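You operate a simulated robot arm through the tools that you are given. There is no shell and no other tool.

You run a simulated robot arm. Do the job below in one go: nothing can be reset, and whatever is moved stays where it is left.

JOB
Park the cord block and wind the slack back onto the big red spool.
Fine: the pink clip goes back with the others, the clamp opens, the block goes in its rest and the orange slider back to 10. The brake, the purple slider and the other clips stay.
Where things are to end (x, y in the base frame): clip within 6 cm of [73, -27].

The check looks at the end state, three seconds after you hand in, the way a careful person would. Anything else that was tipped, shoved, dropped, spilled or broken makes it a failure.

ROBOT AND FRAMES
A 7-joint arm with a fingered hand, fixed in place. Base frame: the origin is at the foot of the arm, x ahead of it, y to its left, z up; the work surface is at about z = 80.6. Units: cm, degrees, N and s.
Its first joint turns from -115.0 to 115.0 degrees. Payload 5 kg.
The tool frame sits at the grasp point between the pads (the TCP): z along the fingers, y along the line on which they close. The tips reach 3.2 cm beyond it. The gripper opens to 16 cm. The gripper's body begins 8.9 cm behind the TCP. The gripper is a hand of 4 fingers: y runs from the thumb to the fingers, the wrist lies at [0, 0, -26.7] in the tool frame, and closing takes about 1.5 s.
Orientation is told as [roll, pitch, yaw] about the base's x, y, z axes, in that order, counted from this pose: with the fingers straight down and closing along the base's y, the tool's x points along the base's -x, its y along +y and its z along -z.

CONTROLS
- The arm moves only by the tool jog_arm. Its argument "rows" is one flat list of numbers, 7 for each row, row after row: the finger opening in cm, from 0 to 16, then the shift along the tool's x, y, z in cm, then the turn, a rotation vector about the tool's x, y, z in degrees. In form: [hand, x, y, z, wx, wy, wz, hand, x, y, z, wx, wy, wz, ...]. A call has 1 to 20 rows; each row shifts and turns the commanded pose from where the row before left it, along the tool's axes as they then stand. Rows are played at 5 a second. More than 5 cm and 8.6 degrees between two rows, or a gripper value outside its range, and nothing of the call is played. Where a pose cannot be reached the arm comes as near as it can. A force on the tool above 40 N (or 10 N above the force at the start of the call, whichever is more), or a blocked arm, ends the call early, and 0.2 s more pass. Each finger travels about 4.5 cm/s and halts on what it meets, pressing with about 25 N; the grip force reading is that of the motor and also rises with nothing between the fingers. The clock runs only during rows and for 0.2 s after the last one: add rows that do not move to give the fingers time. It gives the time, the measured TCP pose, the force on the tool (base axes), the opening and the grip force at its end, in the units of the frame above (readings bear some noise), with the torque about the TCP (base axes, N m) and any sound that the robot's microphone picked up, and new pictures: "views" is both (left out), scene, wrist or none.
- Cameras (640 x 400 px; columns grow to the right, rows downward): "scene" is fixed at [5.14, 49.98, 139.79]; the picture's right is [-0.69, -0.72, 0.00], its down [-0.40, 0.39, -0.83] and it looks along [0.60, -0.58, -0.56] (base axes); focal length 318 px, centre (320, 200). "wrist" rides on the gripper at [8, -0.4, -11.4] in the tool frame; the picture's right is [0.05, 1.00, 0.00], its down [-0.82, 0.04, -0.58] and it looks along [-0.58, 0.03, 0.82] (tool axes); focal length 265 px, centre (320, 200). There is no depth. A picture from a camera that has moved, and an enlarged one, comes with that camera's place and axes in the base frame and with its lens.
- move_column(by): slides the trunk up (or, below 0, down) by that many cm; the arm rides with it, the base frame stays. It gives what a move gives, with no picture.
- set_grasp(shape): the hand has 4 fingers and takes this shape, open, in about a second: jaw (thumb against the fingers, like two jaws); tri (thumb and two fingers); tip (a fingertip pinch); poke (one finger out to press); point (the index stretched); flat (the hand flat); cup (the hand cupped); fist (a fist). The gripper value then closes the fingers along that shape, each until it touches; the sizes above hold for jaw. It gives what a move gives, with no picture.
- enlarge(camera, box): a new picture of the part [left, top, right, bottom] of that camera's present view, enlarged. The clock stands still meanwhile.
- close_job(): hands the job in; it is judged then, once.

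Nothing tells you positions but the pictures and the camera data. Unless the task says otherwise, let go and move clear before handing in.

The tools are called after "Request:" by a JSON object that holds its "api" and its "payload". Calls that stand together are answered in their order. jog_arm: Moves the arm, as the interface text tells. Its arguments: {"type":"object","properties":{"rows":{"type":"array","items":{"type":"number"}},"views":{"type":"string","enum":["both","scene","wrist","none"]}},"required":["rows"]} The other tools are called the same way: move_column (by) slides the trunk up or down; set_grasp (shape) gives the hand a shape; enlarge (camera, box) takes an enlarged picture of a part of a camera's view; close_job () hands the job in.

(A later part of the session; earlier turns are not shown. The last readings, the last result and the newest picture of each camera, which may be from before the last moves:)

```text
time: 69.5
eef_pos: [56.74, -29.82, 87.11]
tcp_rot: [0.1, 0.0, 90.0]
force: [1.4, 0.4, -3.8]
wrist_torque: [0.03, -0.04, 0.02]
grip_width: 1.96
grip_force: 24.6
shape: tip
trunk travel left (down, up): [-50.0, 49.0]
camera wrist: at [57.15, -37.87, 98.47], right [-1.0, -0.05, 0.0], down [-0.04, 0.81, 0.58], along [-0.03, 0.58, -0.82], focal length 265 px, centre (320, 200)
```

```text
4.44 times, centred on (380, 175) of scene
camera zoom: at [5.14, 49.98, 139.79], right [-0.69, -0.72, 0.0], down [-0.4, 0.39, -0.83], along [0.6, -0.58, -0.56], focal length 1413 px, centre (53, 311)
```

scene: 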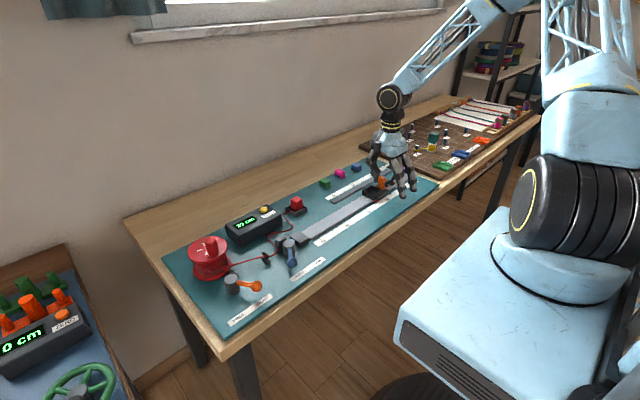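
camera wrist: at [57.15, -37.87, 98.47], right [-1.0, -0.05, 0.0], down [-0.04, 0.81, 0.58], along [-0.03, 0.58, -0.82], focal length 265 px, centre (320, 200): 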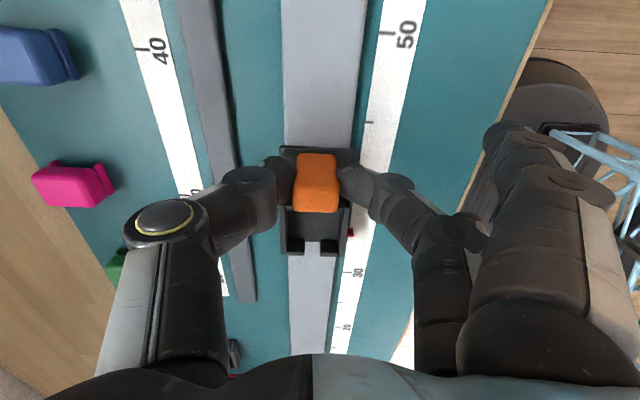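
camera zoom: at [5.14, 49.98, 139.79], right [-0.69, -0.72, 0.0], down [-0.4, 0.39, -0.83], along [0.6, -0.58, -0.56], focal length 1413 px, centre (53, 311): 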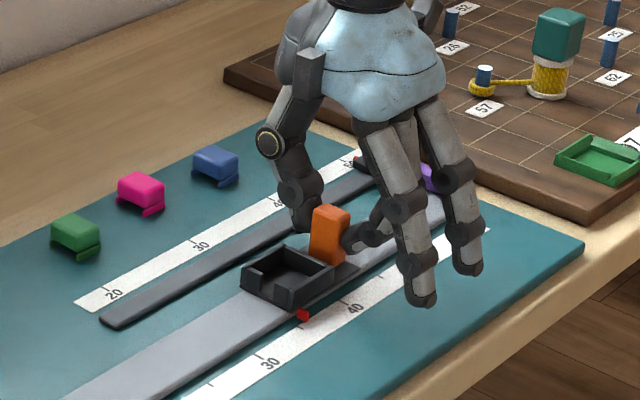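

The handle is gripped at 2 cm. I'll slide it toward 10, first by 4 cm to check that it runs freely.

Request:
{"api": "jog_arm", "payload": {"rows": [1, -0.5, 0, 0, 0, 0, 0, 1, -1, 0, 0, 0, 0, 0, 1, -1.25, 0, 0, 0, 0, 0, 1, -1.25, 0, 0, 0, 0, 0, 1, 0, 0, 0, 0, 0, 0], "views": "wrist"}}

Request:
{"api": "enlarge", "payload": {"camera": "scene", "box": [320, 130, 440, 220]}}

```text
time: 70.7
eef_pos: [56.81, -25.6, 87.07]
tcp_rot: [0.1, 0.0, 89.9]
force: [-1.3, -1.1, -8.6]
wrist_torque: [-0.03, 0.12, -0.02]
grip_width: 1.91
grip_force: 24.9
shape: tip
trunk travel left (down, up): [-50.0, 49.0]
camera wrist: at [57.2, -33.84, 98.5], right [-1.0, -0.05, 0.0], down [-0.04, 0.81, 0.58], along [-0.03, 0.58, -0.82], focal length 265 px, centre (320, 200)
```

wrist: 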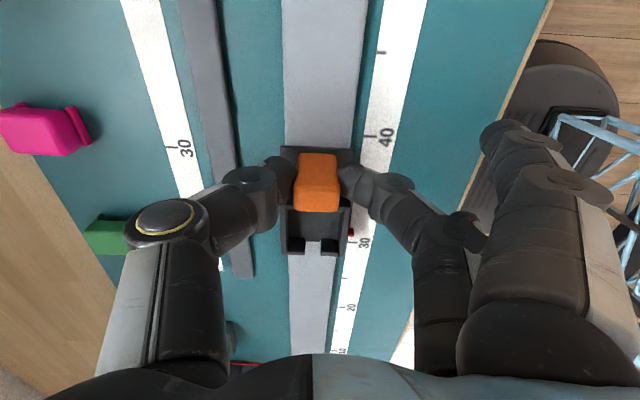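

```text
4.44 times, centred on (380, 175) of scene
camera zoom: at [5.14, 49.98, 139.79], right [-0.69, -0.72, 0.0], down [-0.4, 0.39, -0.83], along [0.6, -0.58, -0.56], focal length 1413 px, centre (53, 311)
```

zoom: 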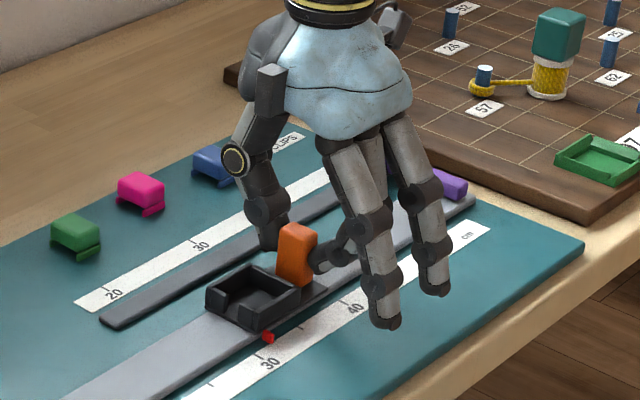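

The slider moves freely, now near 32. I'll continue 19 cm toward 10.

Request:
{"api": "jog_arm", "payload": {"rows": [1, -1.5, 0, 0.05, 0, 0, 0, 1, -2, 0, 0, 0, 0, 0, 1, -2, 0, 0, 0, 0, 0, 1, -2, 0, 0, 0, 0, 0, 1, -2, 0, 0, 0, 0, 0, 1, -2, 0, 0, 0, 0, 0, 1, -2, 0, 0, 0, 0, 0, 1, -2, 0, 0, 0, 0, 0, 1, -2, 0, 0, 0, 0, 0, 1, -1.5, 0, 0, 0, 0, 0, 1, 0, 0, 0, 0, 0, 0], "views": "both"}}

Request:
{"api": "enlarge", "payload": {"camera": "scene", "box": [240, 180, 360, 270]}}

Request:
{"api": "enlarge", "payload": {"camera": "wrist", "box": [240, 150, 440, 275]}}

```text
time: 73.1
eef_pos: [56.81, -6.83, 86.99]
tcp_rot: [0.1, 0.1, 89.9]
force: [2.8, -0.7, 11.1]
wrist_torque: [0.02, 0.0, 0.02]
grip_width: 2.0
grip_force: 25.1
shape: tip
trunk travel left (down, up): [-50.0, 49.0]
camera wrist: at [57.23, -14.91, 98.37], right [-1.0, -0.05, 0.0], down [-0.04, 0.81, 0.58], along [-0.03, 0.58, -0.82], focal length 265 px, centre (320, 200)
```

scene: 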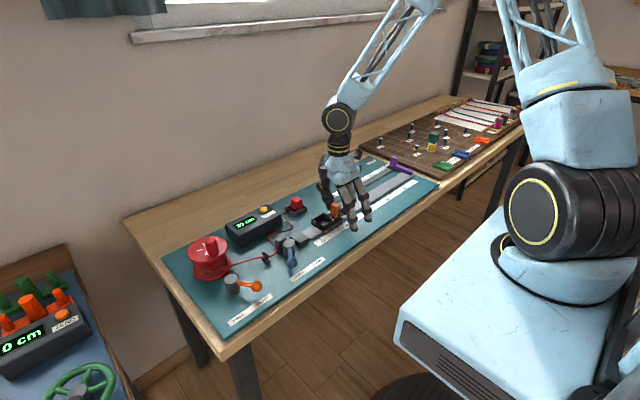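
wrist: 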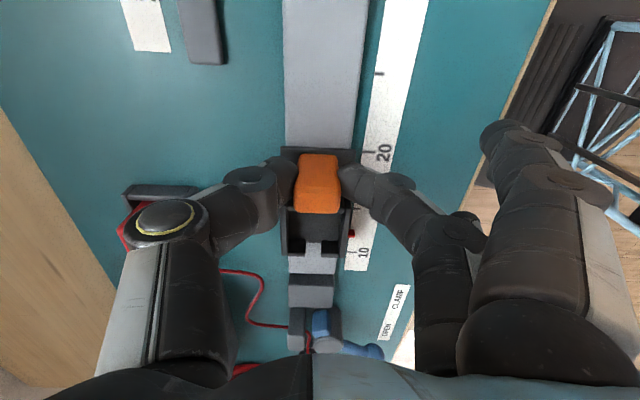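

```text
4.44 times, centred on (300, 225) of scene
camera zoom: at [5.14, 49.98, 139.79], right [-0.69, -0.72, 0.0], down [-0.4, 0.39, -0.83], along [0.6, -0.58, -0.56], focal length 1413 px, centre (409, 89)
```

zoom: 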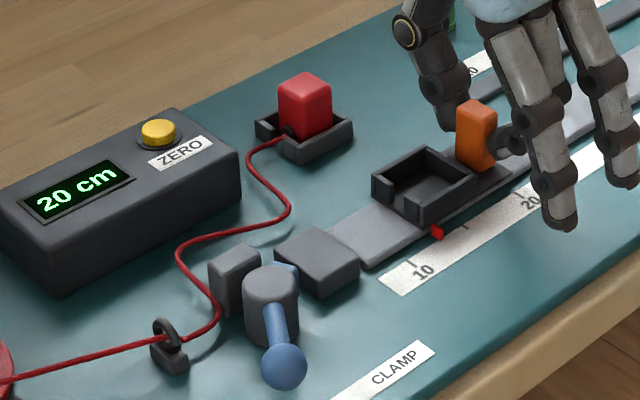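

```text
3.20 times, centred on (340, 212) of wrist
camera zoom: at [57.23, -14.91, 98.37], right [-1.0, -0.05, 0.0], down [-0.04, 0.81, 0.58], along [-0.03, 0.58, -0.82], focal length 849 px, centre (256, 160)
```

zoom: 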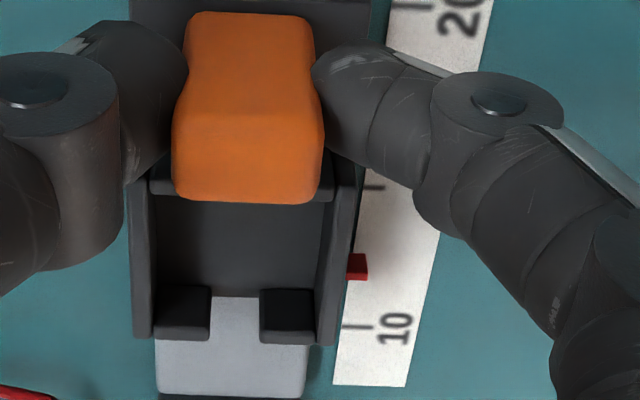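

The pointer reads about 12.8 after allowing for parallax. I'll move the last 2.8 cm.

Request:
{"api": "jog_arm", "payload": {"rows": [1, -1, 0, -0.05, 0, 0, 0, 1, -1, 0, 0, 0, 0, 0, 1, -0.8, 0, 0, 0, 0, 0, 1, 0, 0, 0, 0, 0, 0], "views": "wrist"}}

Request:
{"api": "enlarge", "payload": {"camera": "wrist", "box": [240, 150, 440, 275]}}

Request:
{"api": "enlarge", "payload": {"camera": "scene", "box": [240, 180, 360, 270]}}

```text
time: 74.1
eef_pos: [56.91, -3.95, 87.07]
tcp_rot: [0.1, 0.0, 90.0]
force: [-2.9, -2.2, -3.5]
wrist_torque: [-0.05, 0.15, 0.01]
grip_width: 2.01
grip_force: 24.8
shape: tip
trunk travel left (down, up): [-50.0, 49.0]
camera wrist: at [57.27, -12.06, 98.44], right [-1.0, -0.05, 0.0], down [-0.04, 0.81, 0.58], along [-0.03, 0.58, -0.82], focal length 265 px, centre (320, 200)
```

wrist: 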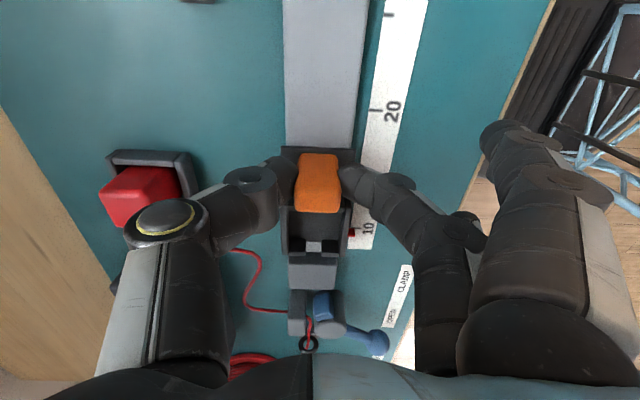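

```text
3.20 times, centred on (340, 212) of wrist
camera zoom: at [57.27, -12.06, 98.44], right [-1.0, -0.05, 0.0], down [-0.04, 0.81, 0.58], along [-0.03, 0.58, -0.82], focal length 849 px, centre (256, 160)
```

zoom: 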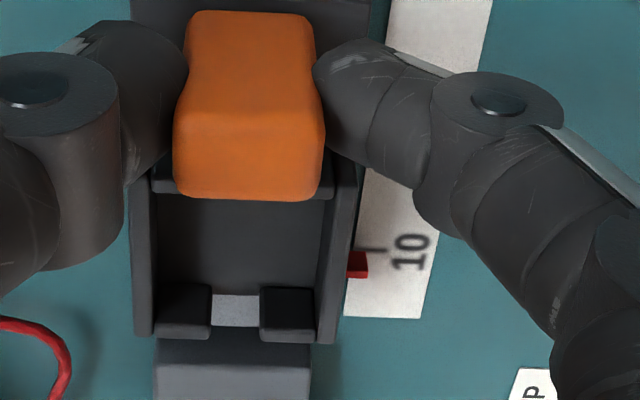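

```text
4.44 times, centred on (300, 225) of scene
camera zoom: at [5.14, 49.98, 139.79], right [-0.69, -0.72, 0.0], down [-0.4, 0.39, -0.83], along [0.6, -0.58, -0.56], focal length 1413 px, centre (409, 89)
```

zoom: 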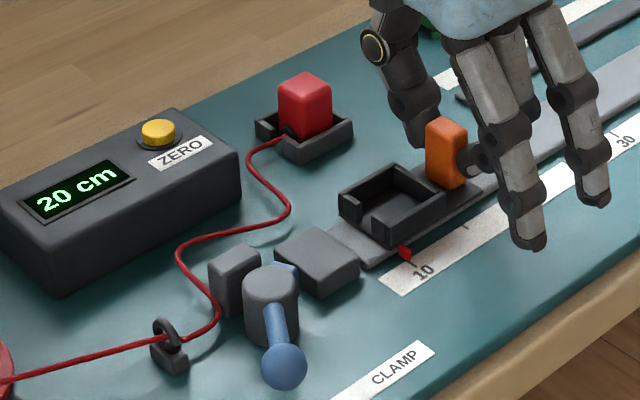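

The pointer looks lined up with the 10 mark. I'll let go of the handle, rise, and then view the pointer from straight above to check.

Request:
{"api": "jog_arm", "payload": {"rows": [2.5, 0, 0, 0, 0, 0, 0, 4, 0, 0, 0, 0, 0, 0, 5, 0, 0, 0, 0, 0, 0, 5, 0, 0, 0, 0, 0, 0, 5, 0, 0, -2, 0, 0, 0, 5, 0, 0, -4, 0, 0, 0, 5, 0, 0, -4, 0, 0, 0, 5, -4, 0, 0, 0, 0, 0, 5, -4, 0, 0, 0, 0, 0, 5, -4, 0, 0, 0, 0, 0, 5, -3, 0, 0, 0, 0, 0, 5, 0, 0, 0, 0, 0, 0], "views": "both"}}

Request:
{"api": "enlarge", "payload": {"camera": "wrist", "box": [260, 0, 420, 100]}}

Request:
{"api": "enlarge", "payload": {"camera": "scene", "box": [280, 190, 360, 250]}}

```text
time: 76.7
eef_pos: [56.67, 11.08, 97.19]
tcp_rot: [-0.1, 0.0, 89.8]
force: [0.9, 0.6, -0.9]
wrist_torque: [0.0, 0.02, -0.04]
grip_width: 4.91
grip_force: 0.0
shape: tip
trunk travel left (down, up): [-50.0, 49.0]
camera wrist: at [57.11, 2.95, 108.53], right [-1.0, -0.05, 0.0], down [-0.04, 0.82, 0.58], along [-0.03, 0.58, -0.82], focal length 265 px, centre (320, 200)
```

scene: 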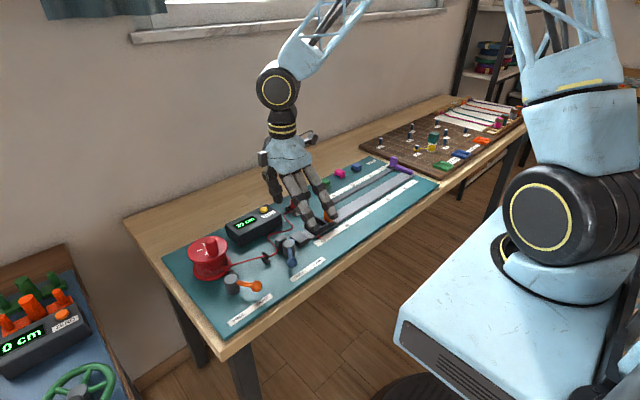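
wrist: 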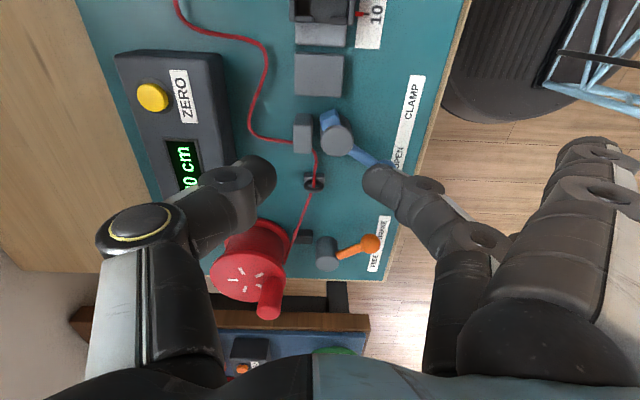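

```text
4.00 times, centred on (340, 50) of wrist
camera zoom: at [57.11, 2.95, 108.53], right [-1.0, -0.05, 0.0], down [-0.04, 0.82, 0.58], along [-0.03, 0.58, -0.82], focal length 1062 px, centre (240, 800)
```

zoom: 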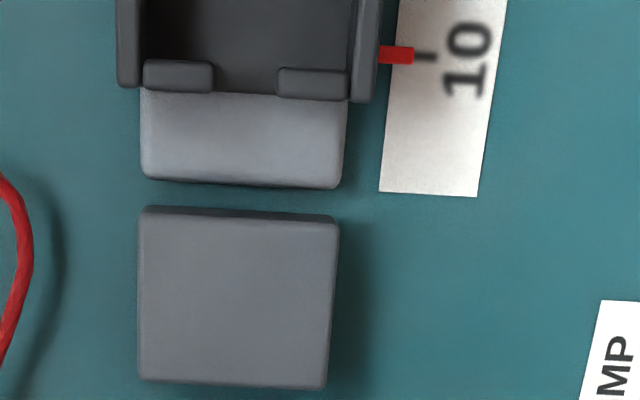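

```text
6.67 times, centred on (320, 220) of scene
camera zoom: at [5.14, 49.98, 139.79], right [-0.69, -0.72, 0.0], down [-0.4, 0.39, -0.83], along [0.6, -0.58, -0.56], focal length 2120 px, centre (320, 67)
```

zoom: 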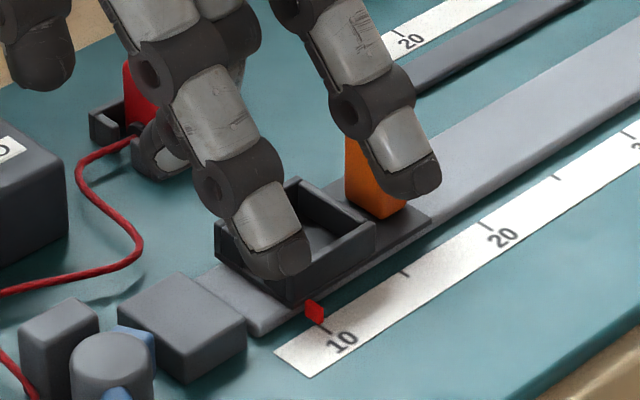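

The slider pointer sits exactly on the 10 mark. Now the spool: I'll bring the wrist camera over it to measure the crank knob.

Request:
{"api": "jog_arm", "payload": {"rows": [5, 0, 0, -4, 0, 0, 0, 5, -3.25, -1.83, -0.75, 0, 0, 0, 5, -3.25, -1.83, -0.75, 0, 0, 0, 5, -3.25, -1.83, -0.75, 0, 0, 0, 5, -3.25, -1.83, -0.75, 0, 0, 0, 5, 0, 0, 0, 0, 0, 0], "views": "both"}}

Request:
{"api": "enlarge", "payload": {"camera": "wrist", "box": [220, 60, 420, 185]}}

Request:
{"api": "enlarge", "payload": {"camera": "scene", "box": [170, 200, 300, 310]}}

```text
time: 78.1
eef_pos: [63.96, 24.14, 104.21]
tcp_rot: [0.1, -0.1, 89.9]
force: [0.4, -0.8, 0.6]
wrist_torque: [-0.07, -0.01, 0.0]
grip_width: 4.93
grip_force: 0.0
shape: tip
trunk travel left (down, up): [-50.0, 49.0]
camera wrist: at [64.31, 16.05, 115.53], right [-1.0, -0.05, 0.0], down [-0.04, 0.82, 0.58], along [-0.03, 0.58, -0.82], focal length 265 px, centre (320, 200)
```

scene: 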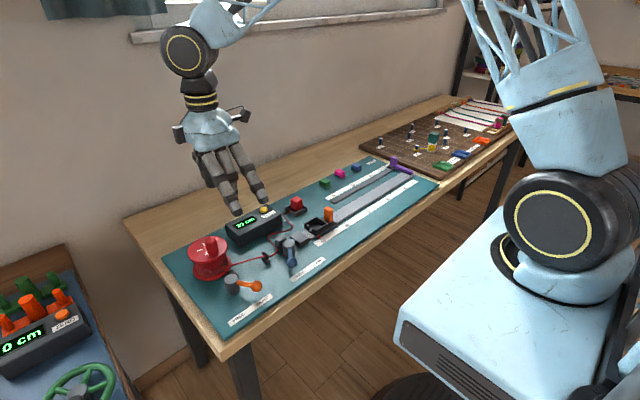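
wrist: 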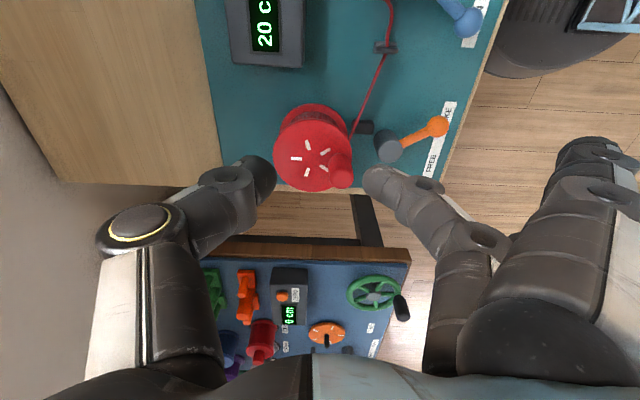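

```text
3.20 times, centred on (320, 122) of wrist
camera zoom: at [64.31, 16.05, 115.53], right [-1.0, -0.05, 0.0], down [-0.04, 0.82, 0.58], along [-0.03, 0.58, -0.82], focal length 849 px, centre (320, 448)
```

zoom: 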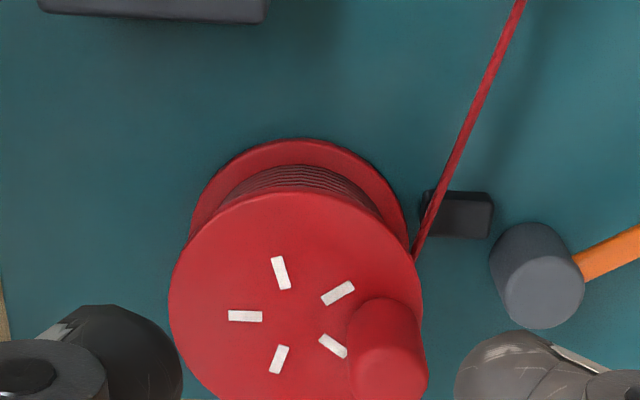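

```text
3.64 times, centred on (235, 255) of scene
camera zoom: at [5.14, 49.98, 139.79], right [-0.69, -0.72, 0.0], down [-0.4, 0.39, -0.83], along [0.6, -0.58, -0.56], focal length 1156 px, centre (629, 0)
```

zoom: 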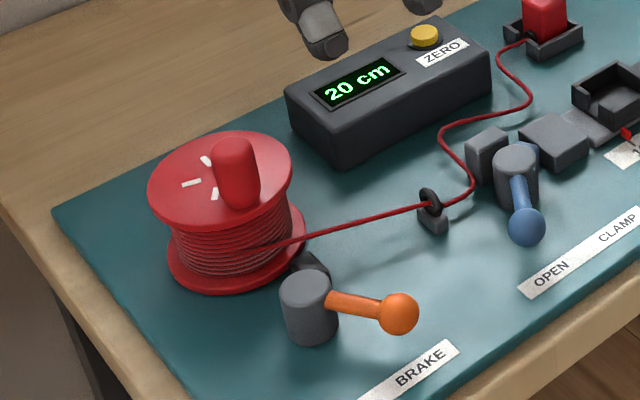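

The spool axis is near (64.4, 29.6) with the knob at (61.4, 29.55), its top at z≈92. The cord leaves on the -x side toward -y, so winding in means turning clockwise seen from above. I'll move over the knob.

Request:
{"api": "jog_arm", "payload": {"rows": [5, -1.8, 0.85, 2.0, 0, 0, 0, 5, -1.8, 0.85, 2.0, 0, 0, 0, 5, -1.8, 0.85, 2.0, 0, 0, 0, 5, 0, 0, 0, 0, 0, 0], "views": "both"}}

Request:
{"api": "enlarge", "payload": {"camera": "wrist", "box": [220, 60, 420, 185]}}

```text
time: 79.1
eef_pos: [61.52, 29.45, 97.9]
tcp_rot: [0.1, 0.0, 89.8]
force: [0.9, 0.9, -0.2]
wrist_torque: [0.02, 0.01, -0.01]
grip_width: 4.97
grip_force: 0.1
shape: tip
trunk travel left (down, up): [-50.0, 49.0]
camera wrist: at [61.95, 21.39, 109.3], right [-1.0, -0.05, 0.0], down [-0.04, 0.82, 0.58], along [-0.03, 0.58, -0.82], focal length 265 px, centre (320, 200)
```

scene: 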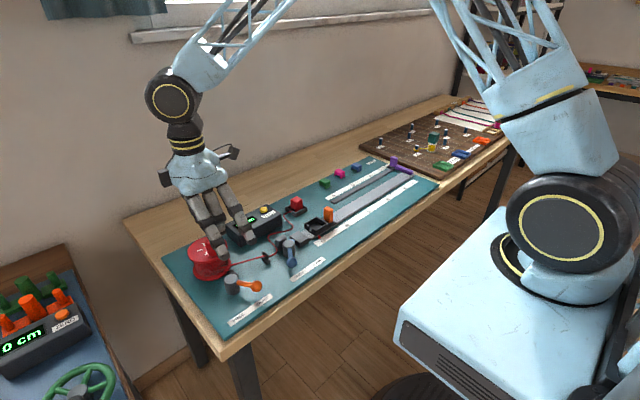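
wrist: 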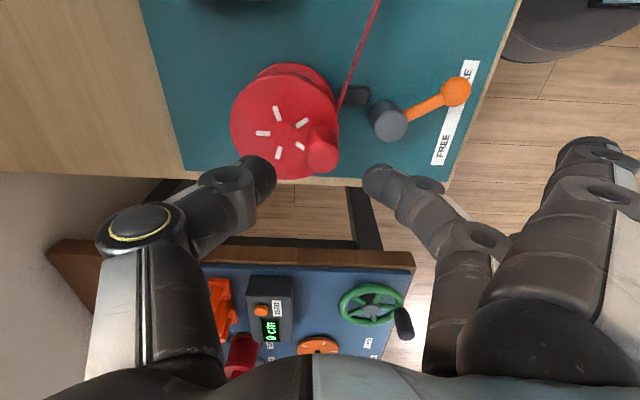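

```text
3.20 times, centred on (320, 122) of wrist
camera zoom: at [61.95, 21.39, 109.3], right [-1.0, -0.05, 0.0], down [-0.04, 0.82, 0.58], along [-0.03, 0.58, -0.82], focal length 849 px, centre (320, 448)
```

zoom: 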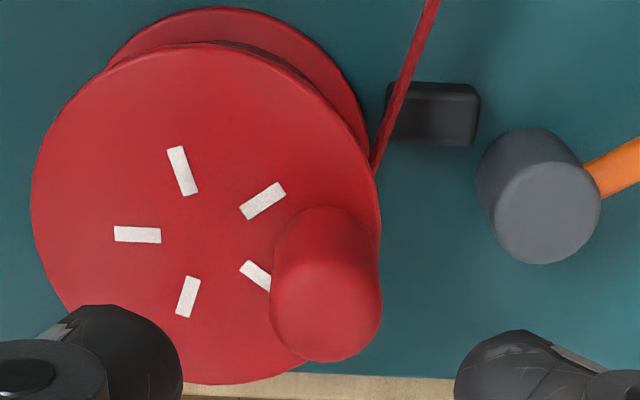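

The knob is confirmed at (61.3, 29.7) and the axis at (64.5, 29.7), radius 3.2 cm. I'll descend around the knob and grip it.

Request:
{"api": "jog_arm", "payload": {"rows": [5, -0.25, 0.17, 2.5, 0, 0, 0, 5, 0, 0, 2.0, 0, 0, 0, 5, 0, 0, 1.1, 0, 0, 0, 5, 0, 0, 0, 0, 0, 0], "views": "both"}}

Request:
{"api": "enlarge", "payload": {"camera": "wrist", "box": [200, 90, 440, 240]}}

Request:
{"api": "enlarge", "payload": {"camera": "scene", "box": [170, 190, 300, 300]}}

```text
time: 80.1
eef_pos: [61.42, 29.78, 92.4]
tcp_rot: [0.1, -0.1, 90.0]
force: [0.1, 0.1, 0.2]
wrist_torque: [0.01, 0.02, -0.01]
grip_width: 4.93
grip_force: 0.0
shape: tip
trunk travel left (down, up): [-50.0, 49.0]
camera wrist: at [61.84, 21.68, 103.73], right [-1.0, -0.05, 0.0], down [-0.04, 0.82, 0.58], along [-0.03, 0.58, -0.82], focal length 265 px, centre (320, 200)
```

scene: 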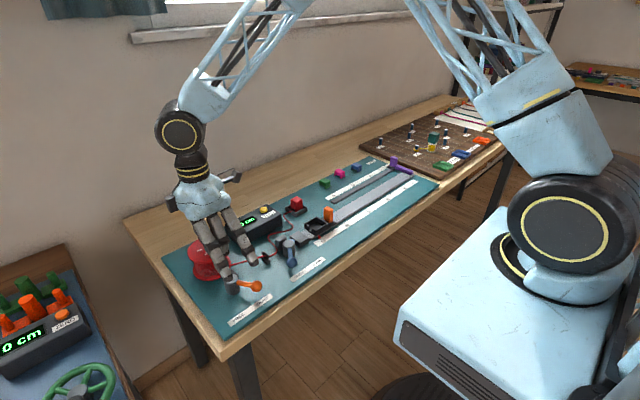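
wrist: 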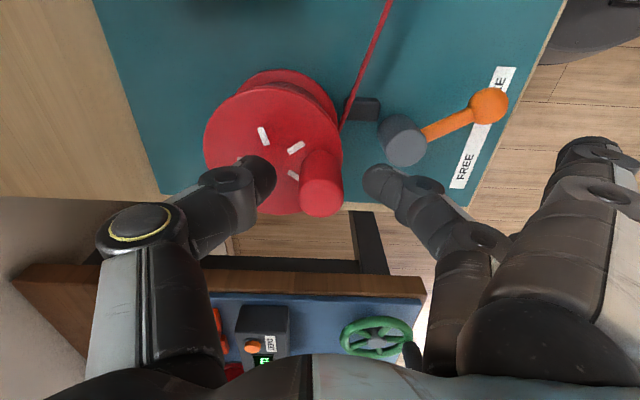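

```text
2.67 times, centred on (320, 165) of wrist
camera zoom: at [61.84, 21.68, 103.73], right [-1.0, -0.05, 0.0], down [-0.04, 0.82, 0.58], along [-0.03, 0.58, -0.82], focal length 708 px, centre (320, 293)
```

zoom: 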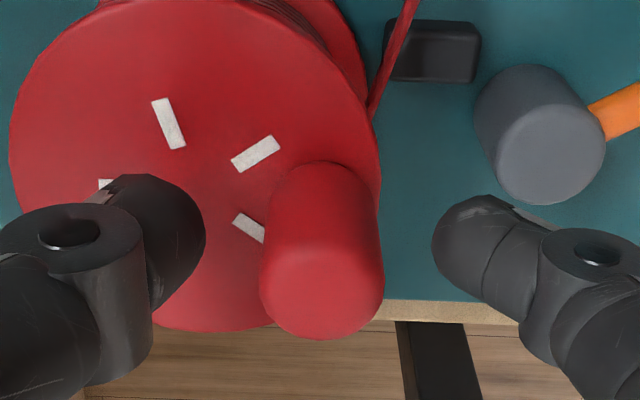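

```text
3.64 times, centred on (235, 245) of scene
camera zoom: at [5.14, 49.98, 139.79], right [-0.69, -0.72, 0.0], down [-0.4, 0.39, -0.83], along [0.6, -0.58, -0.56], focal length 1156 px, centre (629, 36)
```

zoom: 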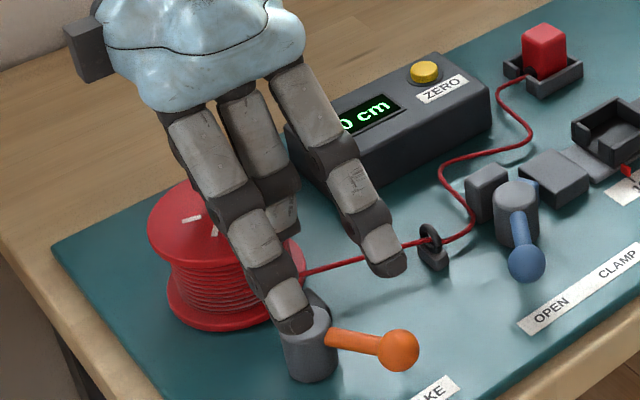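

The fingers straddle the knob evenly. I'll close on it.

Request:
{"api": "jog_arm", "payload": {"rows": [3, 0, 0, 0, 0, 0, 0, 1.5, 0, 0, 0, 0, 0, 0, 1, 0, 0, 0, 0, 0, 0, 1, 0, 0, 0, 0, 0, 0, 1, 0, 0, 0, 0, 0, 0], "views": "wrist"}}

Request:
{"api": "enlarge", "payload": {"camera": "wrist", "box": [200, 90, 440, 240]}}

```text
time: 81.3
eef_pos: [61.55, 29.74, 92.34]
tcp_rot: [0.0, -0.1, 90.1]
force: [-0.3, -1.1, -3.8]
wrist_torque: [-0.04, 0.05, -0.01]
grip_width: 1.94
grip_force: 24.9
shape: tip
trunk travel left (down, up): [-50.0, 49.0]
camera wrist: at [61.85, 21.65, 103.73], right [-1.0, -0.05, 0.0], down [-0.04, 0.82, 0.58], along [-0.03, 0.58, -0.82], focal length 265 px, centre (320, 200)
```

wrist: 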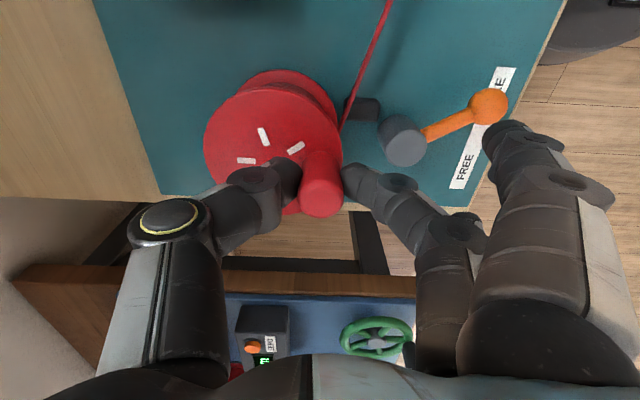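

```text
2.67 times, centred on (320, 165) of wrist
camera zoom: at [61.85, 21.65, 103.73], right [-1.0, -0.05, 0.0], down [-0.04, 0.82, 0.58], along [-0.03, 0.58, -0.82], focal length 708 px, centre (320, 293)
```

zoom: 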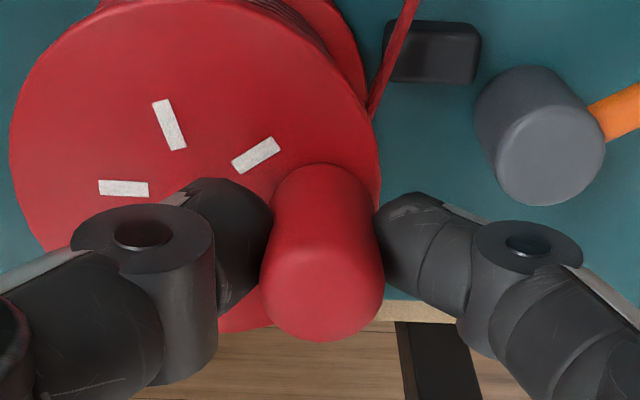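

Gripped at 1.9 cm. I'll try a first 10° turn clockwise and see whether the braked spool gives.

Request:
{"api": "jog_arm", "payload": {"rows": [1, -0.27, -0.012, 0, 0, 0, 0, 1, -0.268, -0.035, 0, 0, 0, 0, 1, 0, 0, 0, 0, 0, 0], "views": "wrist"}}

Request:
{"api": "enlarge", "payload": {"camera": "scene", "box": [170, 190, 300, 300]}}

```text
time: 82.1
eef_pos: [61.5, 30.22, 92.34]
tcp_rot: [0.0, 0.0, 90.0]
force: [-2.3, -2.9, -6.0]
wrist_torque: [-0.07, 0.06, 0.0]
grip_width: 1.94
grip_force: 25.0
shape: tip
trunk travel left (down, up): [-50.0, 49.0]
camera wrist: at [61.91, 22.13, 103.74], right [-1.0, -0.05, 0.0], down [-0.04, 0.82, 0.58], along [-0.03, 0.58, -0.82], focal length 265 px, centre (320, 200)
```

wrist: 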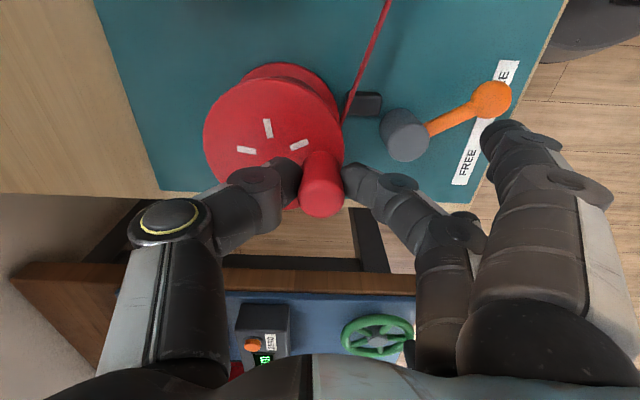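

```text
3.64 times, centred on (235, 245) of scene
camera zoom: at [5.14, 49.98, 139.79], right [-0.69, -0.72, 0.0], down [-0.4, 0.39, -0.83], along [0.6, -0.58, -0.56], focal length 1156 px, centre (629, 36)
```

zoom: 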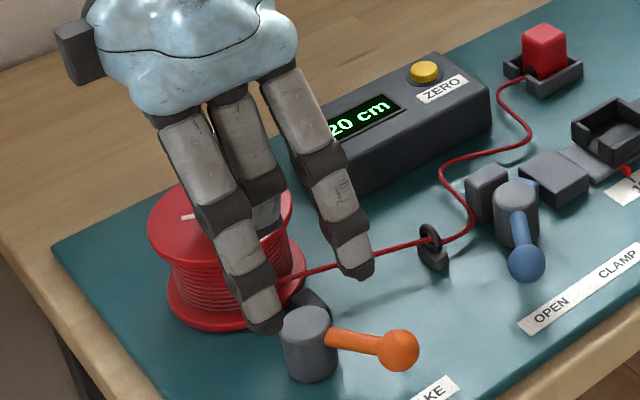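

The spool turns with only a few newtons even with the brake lever as it is. I'll continue clockwise for 40° and watch force and counter.

Request:
{"api": "jog_arm", "payload": {"rows": [1, -0.522, -0.14, 0, 0, 0, 0, 1, -0.49, -0.2285, 0, 0, 0, 0, 1, -0.443, -0.31, 0, 0, 0, 0, 1, -0.382, -0.382, 0, 0, 0, 0, 1, 0, 0, 0, 0, 0, 0], "views": "wrist"}}

Request:
{"api": "enlarge", "payload": {"camera": "scene", "box": [170, 170, 310, 300]}}

```text
time: 83.3
eef_pos: [62.5, 32.06, 92.35]
tcp_rot: [0.0, 0.0, 90.0]
force: [-2.9, 1.0, 0.1]
wrist_torque: [0.07, 0.13, -0.01]
grip_width: 1.95
grip_force: 24.9
shape: tip
trunk travel left (down, up): [-50.0, 49.0]
camera wrist: at [62.93, 23.94, 103.71], right [-1.0, -0.05, 0.0], down [-0.04, 0.82, 0.58], along [-0.03, 0.58, -0.82], focal length 265 px, centre (320, 200)
```

wrist: 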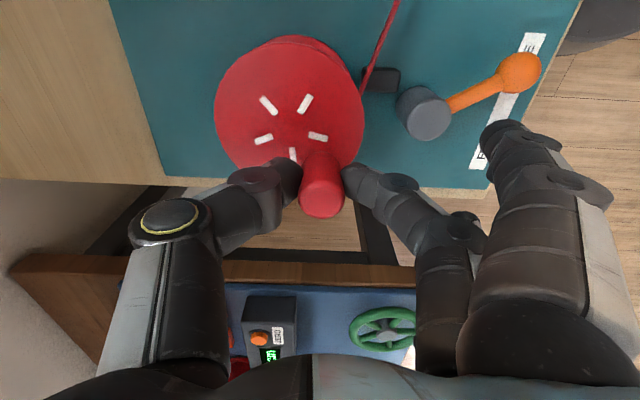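

```text
3.08 times, centred on (240, 235) of scene
camera zoom: at [5.14, 49.98, 139.79], right [-0.69, -0.72, 0.0], down [-0.4, 0.39, -0.83], along [0.6, -0.58, -0.56], focal length 978 px, centre (566, 92)
```

zoom: 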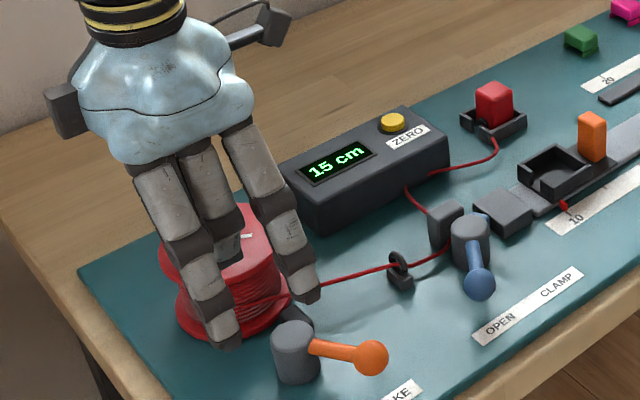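

The counter dropped from 20 to 15 cm over 50°, so the direction is right and about 150° more should take up the slack. I'll continue another 50°.

Request:
{"api": "jog_arm", "payload": {"rows": [1, -0.31, -0.443, 0, 0, 0, 0, 1, -0.2285, -0.49, 0, 0, 0, 0, 1, -0.14, -0.522, 0, 0, 0, 0, 1, -0.047, -0.5387, 0, 0, 0, 0, 1, 0.047, -0.5387, 0, 0, 0, 0, 1, 0, 0, 0, 0, 0, 0], "views": "wrist"}}

Request:
{"api": "enlarge", "payload": {"camera": "scene", "box": [170, 170, 310, 300]}}

```text
time: 84.7
eef_pos: [65.19, 32.76, 92.37]
tcp_rot: [0.0, -0.1, 89.9]
force: [-2.0, -1.4, -9.7]
wrist_torque: [-0.09, 0.13, 0.0]
grip_width: 1.9
grip_force: 24.9
shape: tip
trunk travel left (down, up): [-50.0, 49.0]
camera wrist: at [65.67, 24.66, 103.77], right [-1.0, -0.05, 0.0], down [-0.04, 0.82, 0.58], along [-0.03, 0.58, -0.82], focal length 265 px, centre (320, 200)
```

wrist: 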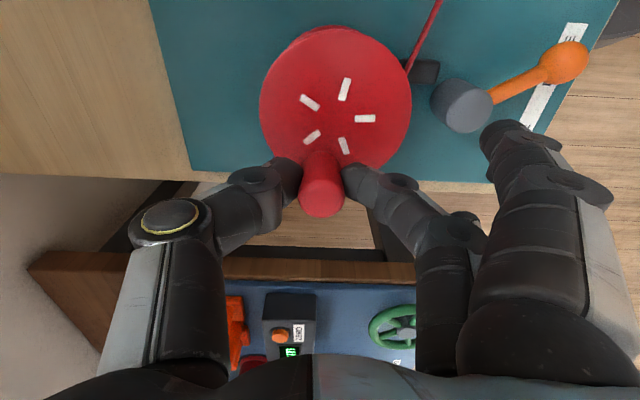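

```text
3.08 times, centred on (240, 235) of scene
camera zoom: at [5.14, 49.98, 139.79], right [-0.69, -0.72, 0.0], down [-0.4, 0.39, -0.83], along [0.6, -0.58, -0.56], focal length 978 px, centre (566, 92)
```

zoom: 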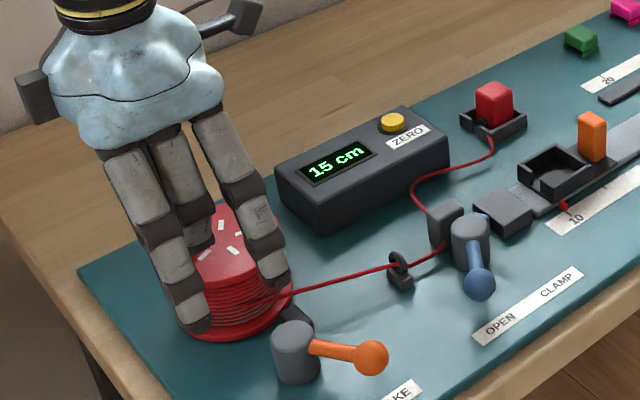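

The counter still reads 15, so it probably rounds to 5 cm, and the full 20 cm would then take close to one turn. I'll keep winding.

Request:
{"api": "jog_arm", "payload": {"rows": [1, 0.14, -0.522, 0.05, 0, 0, 0, 1, 0.2285, -0.49, 0, 0, 0, 0, 1, 0.31, -0.443, 0, 0, 0, 0, 1, 0.382, -0.382, 0, 0, 0, 0, 1, 0.443, -0.31, 0, 0, 0, 0, 1, 0.49, -0.2285, 0, 0, 0, 0, 1, 0.522, -0.14, 0, 0, 0, 0, 1, 0, 0, 0, 0, 0, 0], "views": "wrist"}}

Request:
{"api": "enlarge", "payload": {"camera": "scene", "box": [170, 170, 310, 300]}}

```text
time: 86.5
eef_pos: [67.68, 30.38, 92.35]
tcp_rot: [-0.1, 0.0, 89.9]
force: [-1.3, 1.3, -9.1]
wrist_torque: [0.03, 0.05, -0.04]
grip_width: 1.9
grip_force: 24.6
shape: tip
trunk travel left (down, up): [-50.0, 49.0]
camera wrist: at [68.02, 22.24, 103.76], right [-1.0, -0.05, 0.0], down [-0.04, 0.82, 0.58], along [-0.03, 0.58, -0.82], focal length 265 px, centre (320, 200)
```

wrist: 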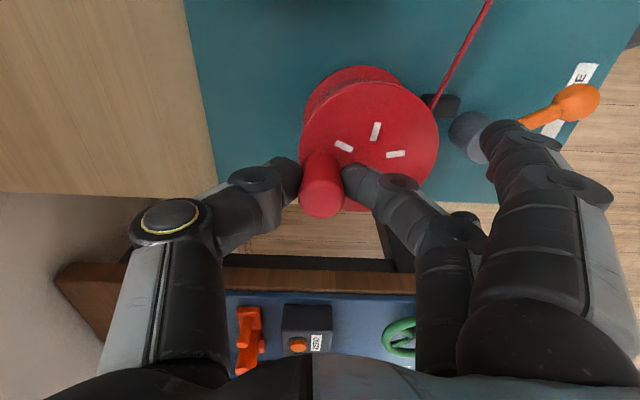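

```text
3.08 times, centred on (240, 235) of scene
camera zoom: at [5.14, 49.98, 139.79], right [-0.69, -0.72, 0.0], down [-0.4, 0.39, -0.83], along [0.6, -0.58, -0.56], focal length 978 px, centre (566, 92)
```

zoom: 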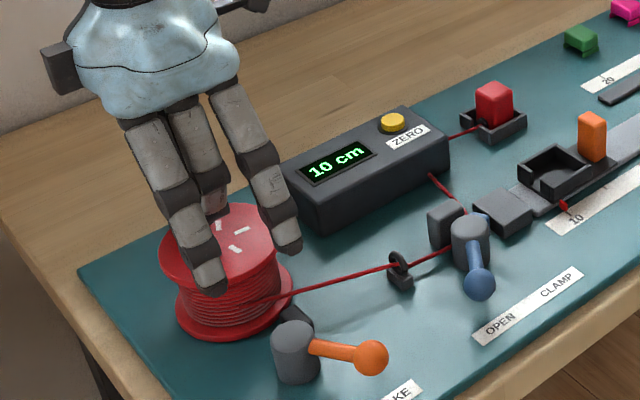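

The counter reads 10 after about 170°. The cord seems to run close to the counter box, so I'll look at it closely.

Request:
{"api": "enlarge", "payload": {"camera": "scene", "box": [245, 185, 325, 245]}}

Request:
{"api": "enlarge", "payload": {"camera": "scene", "box": [180, 220, 260, 290]}}

```text
6.67 times, centred on (285, 215) of scene
camera zoom: at [5.14, 49.98, 139.79], right [-0.69, -0.72, 0.0], down [-0.4, 0.39, -0.83], along [0.6, -0.58, -0.56], focal length 2120 px, centre (553, 100)
```

zoom: 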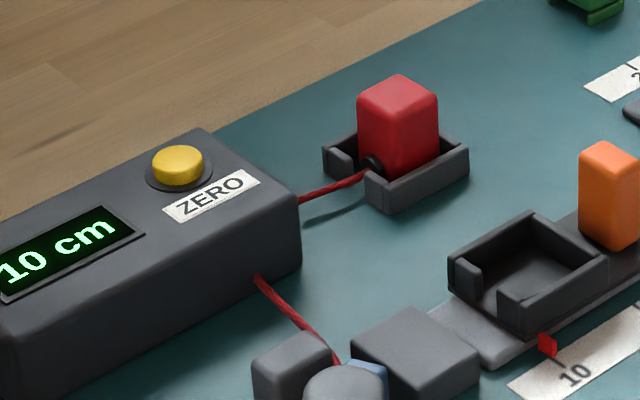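

```text
5.71 times, centred on (220, 255) of scene
camera zoom: at [5.14, 49.98, 139.79], right [-0.69, -0.72, 0.0], down [-0.4, 0.39, -0.83], along [0.6, -0.58, -0.56], focal length 1817 px, centre (891, -114)
```

zoom: 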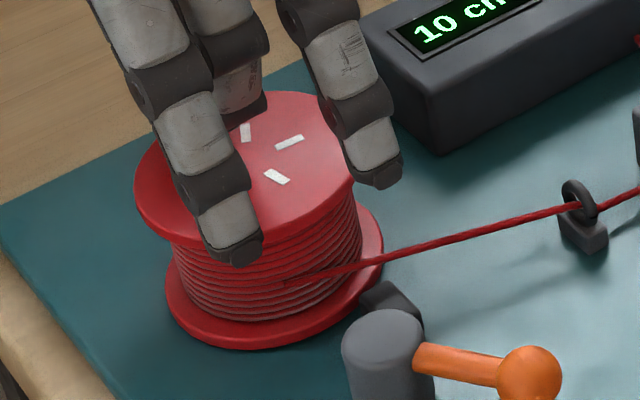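

The cord still runs spool, eyelet, open clamp, block, with its slack bowing beside the counter. I'll wind another 90°.

Request:
{"api": "jog_arm", "payload": {"rows": [1, 0.5387, -0.047, 0.05, 0, 0, 0, 1, 0.5387, 0.047, 0, 0, 0, 0, 1, 0.522, 0.14, 0, 0, 0, 0, 1, 0.49, 0.2285, 0, 0, 0, 0, 1, 0.443, 0.31, 0, 0, 0, 0, 1, 0.382, 0.382, 0, 0, 0, 0, 1, 0.31, 0.443, 0, 0, 0, 0, 1, 0.2285, 0.49, 0, 0, 0, 0, 1, 0.14, 0.522, 0, 0, 0, 0, 1, 0, 0, 0, 0, 0, 0], "views": "wrist"}}

Request:
{"api": "enlarge", "payload": {"camera": "scene", "box": [190, 170, 330, 300]}}

```text
time: 88.7
eef_pos: [65.18, 26.72, 92.33]
tcp_rot: [0.0, 0.0, 89.9]
force: [0.6, 0.2, 5.6]
wrist_torque: [-0.01, 0.0, -0.02]
grip_width: 1.89
grip_force: 24.3
shape: tip
trunk travel left (down, up): [-50.0, 49.0]
camera wrist: at [65.54, 18.57, 103.7], right [-1.0, -0.05, 0.0], down [-0.04, 0.82, 0.58], along [-0.03, 0.58, -0.82], focal length 265 px, centre (320, 200)
```

wrist: 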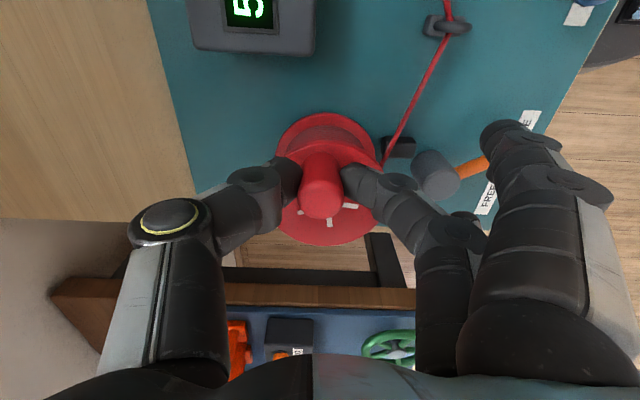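

```text
3.08 times, centred on (260, 235) of scene
camera zoom: at [5.14, 49.98, 139.79], right [-0.69, -0.72, 0.0], down [-0.4, 0.39, -0.83], along [0.6, -0.58, -0.56], focal length 978 px, centre (505, 92)
```

zoom: 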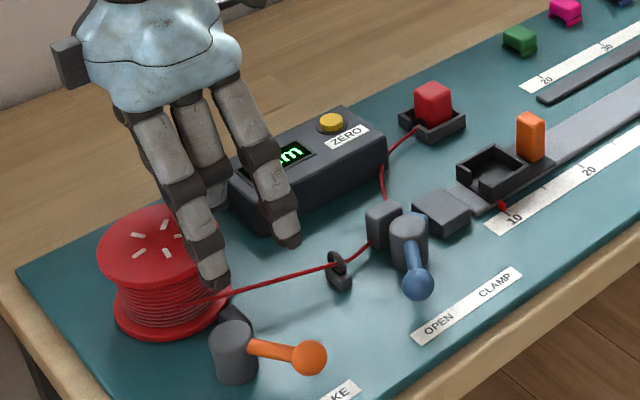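

The counter reads 5 after about 260°. I'll wind in smaller pieces now and watch the cord and the force for tension.

Request:
{"api": "jog_arm", "payload": {"rows": [1, 0.047, 0.5387, -0.03, 0, 0, 0, 1, -0.047, 0.5387, 0, 0, 0, 0, 1, -0.14, 0.522, 0, 0, 0, 0, 1, 0, 0, 0, 0, 0, 0], "views": "wrist"}}

Request:
{"api": "enlarge", "payload": {"camera": "scene", "box": [210, 180, 330, 270]}}

```text
time: 89.7
eef_pos: [63.6, 26.79, 92.35]
tcp_rot: [-0.1, 0.1, 90.1]
force: [1.1, -1.3, 0.4]
wrist_torque: [0.01, -0.02, 0.0]
grip_width: 1.9
grip_force: 25.0
shape: tip
trunk travel left (down, up): [-50.0, 49.0]
camera wrist: at [63.97, 18.67, 103.72], right [-1.0, -0.05, 0.0], down [-0.04, 0.82, 0.58], along [-0.03, 0.58, -0.82], focal length 265 px, centre (320, 200)
```

wrist: 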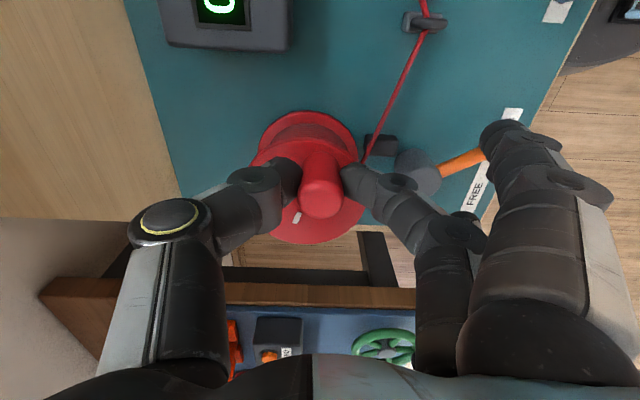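

```text
4.44 times, centred on (270, 225) of scene
camera zoom: at [5.14, 49.98, 139.79], right [-0.69, -0.72, 0.0], down [-0.4, 0.39, -0.83], along [0.6, -0.58, -0.56], focal length 1413 px, centre (542, 89)
```

zoom: 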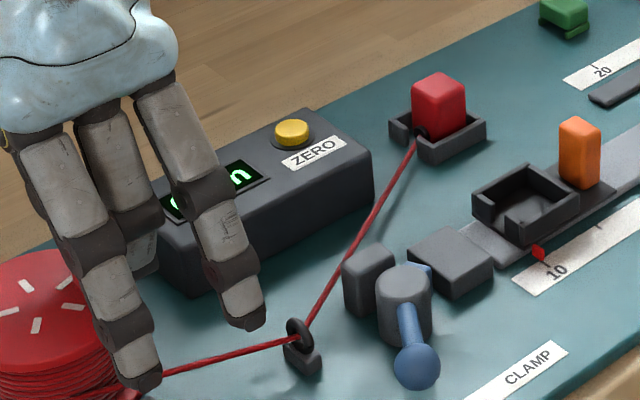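

The cord now runs nearly straight from the eyelet to the block. I'll zoom in to judge the remaining slack and read the counter.

Request:
{"api": "enlarge", "payload": {"camera": "scene", "box": [255, 195, 315, 260]}}

Request:
{"api": "enlarge", "payload": {"camera": "wrist", "box": [150, 0, 450, 190]}}

```text
6.15 times, centred on (285, 228) of scene
camera zoom: at [5.14, 49.98, 139.79], right [-0.69, -0.72, 0.0], down [-0.4, 0.39, -0.83], along [0.6, -0.58, -0.56], focal length 1956 px, centre (535, 31)
```

zoom: 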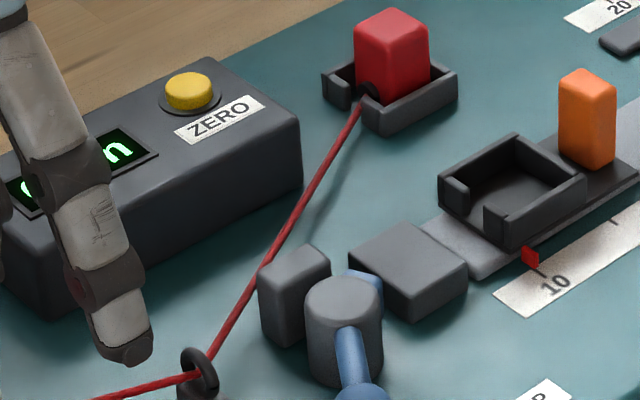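

```text
2.11 times, centred on (300, 95) of wrist
camera zoom: at [63.97, 18.67, 103.72], right [-1.0, -0.05, 0.0], down [-0.04, 0.82, 0.58], along [-0.03, 0.58, -0.82], focal length 559 px, centre (362, 421)
```

zoom: 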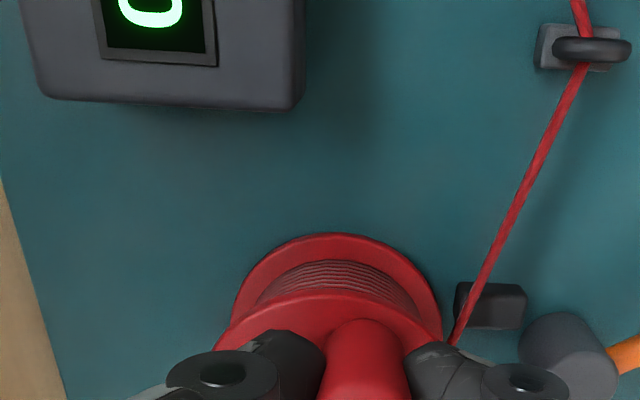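

The cord looks straight with the counter at 0. I'll try one 5° increment to feel whether tension is building.

Request:
{"api": "jog_arm", "payload": {"rows": [1, -0.1035, 0.25, 0, 0, 0, 0, 1, 0, 0, 0, 0, 0, 0], "views": "none"}}

Request:
{"api": "enlarge", "payload": {"camera": "scene", "box": [255, 195, 315, 260]}}

```text
time: 90.3
eef_pos: [63.32, 26.9, 92.39]
tcp_rot: [0.0, 0.0, 90.1]
force: [1.4, -1.3, -1.8]
wrist_torque: [-0.05, -0.01, -0.01]
grip_width: 1.91
grip_force: 25.3
shape: tip
trunk travel left (down, up): [-50.0, 49.0]
```

```text
6.15 times, centred on (285, 228) of scene
camera zoom: at [5.14, 49.98, 139.79], right [-0.69, -0.72, 0.0], down [-0.4, 0.39, -0.83], along [0.6, -0.58, -0.56], focal length 1956 px, centre (535, 31)
```

zoom: 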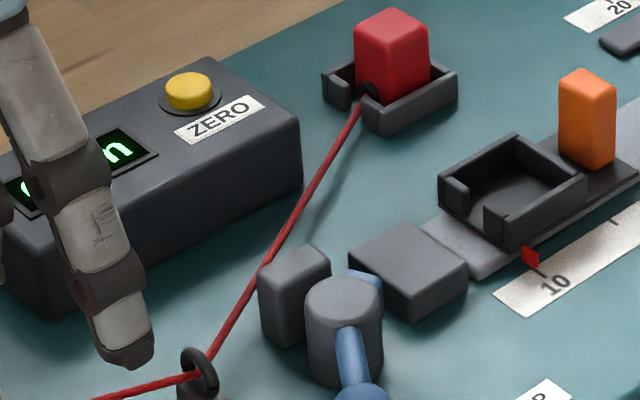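

Force is still low and the cord straight. I'll try one more 5° increment, watching the block.

Request:
{"api": "jog_arm", "payload": {"rows": [1, -0.125, 0.24, 0, 0, 0, 0, 1, 0, 0, 0, 0, 0, 0], "views": "none"}}

Request:
{"api": "enlarge", "payload": {"camera": "scene", "box": [255, 195, 315, 260]}}

```text
time: 90.9
eef_pos: [63.16, 26.92, 92.34]
tcp_rot: [0.0, 0.1, 89.9]
force: [1.2, -6.8, -2.8]
wrist_torque: [-0.14, 0.02, -0.02]
grip_width: 1.89
grip_force: 24.8
shape: tip
trunk travel left (down, up): [-50.0, 49.0]
```

```text
6.15 times, centred on (285, 228) of scene
camera zoom: at [5.14, 49.98, 139.79], right [-0.69, -0.72, 0.0], down [-0.4, 0.39, -0.83], along [0.6, -0.58, -0.56], focal length 1956 px, centre (535, 31)
```

zoom: 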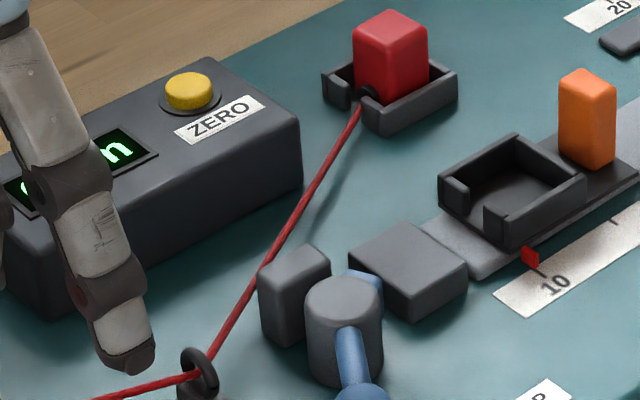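

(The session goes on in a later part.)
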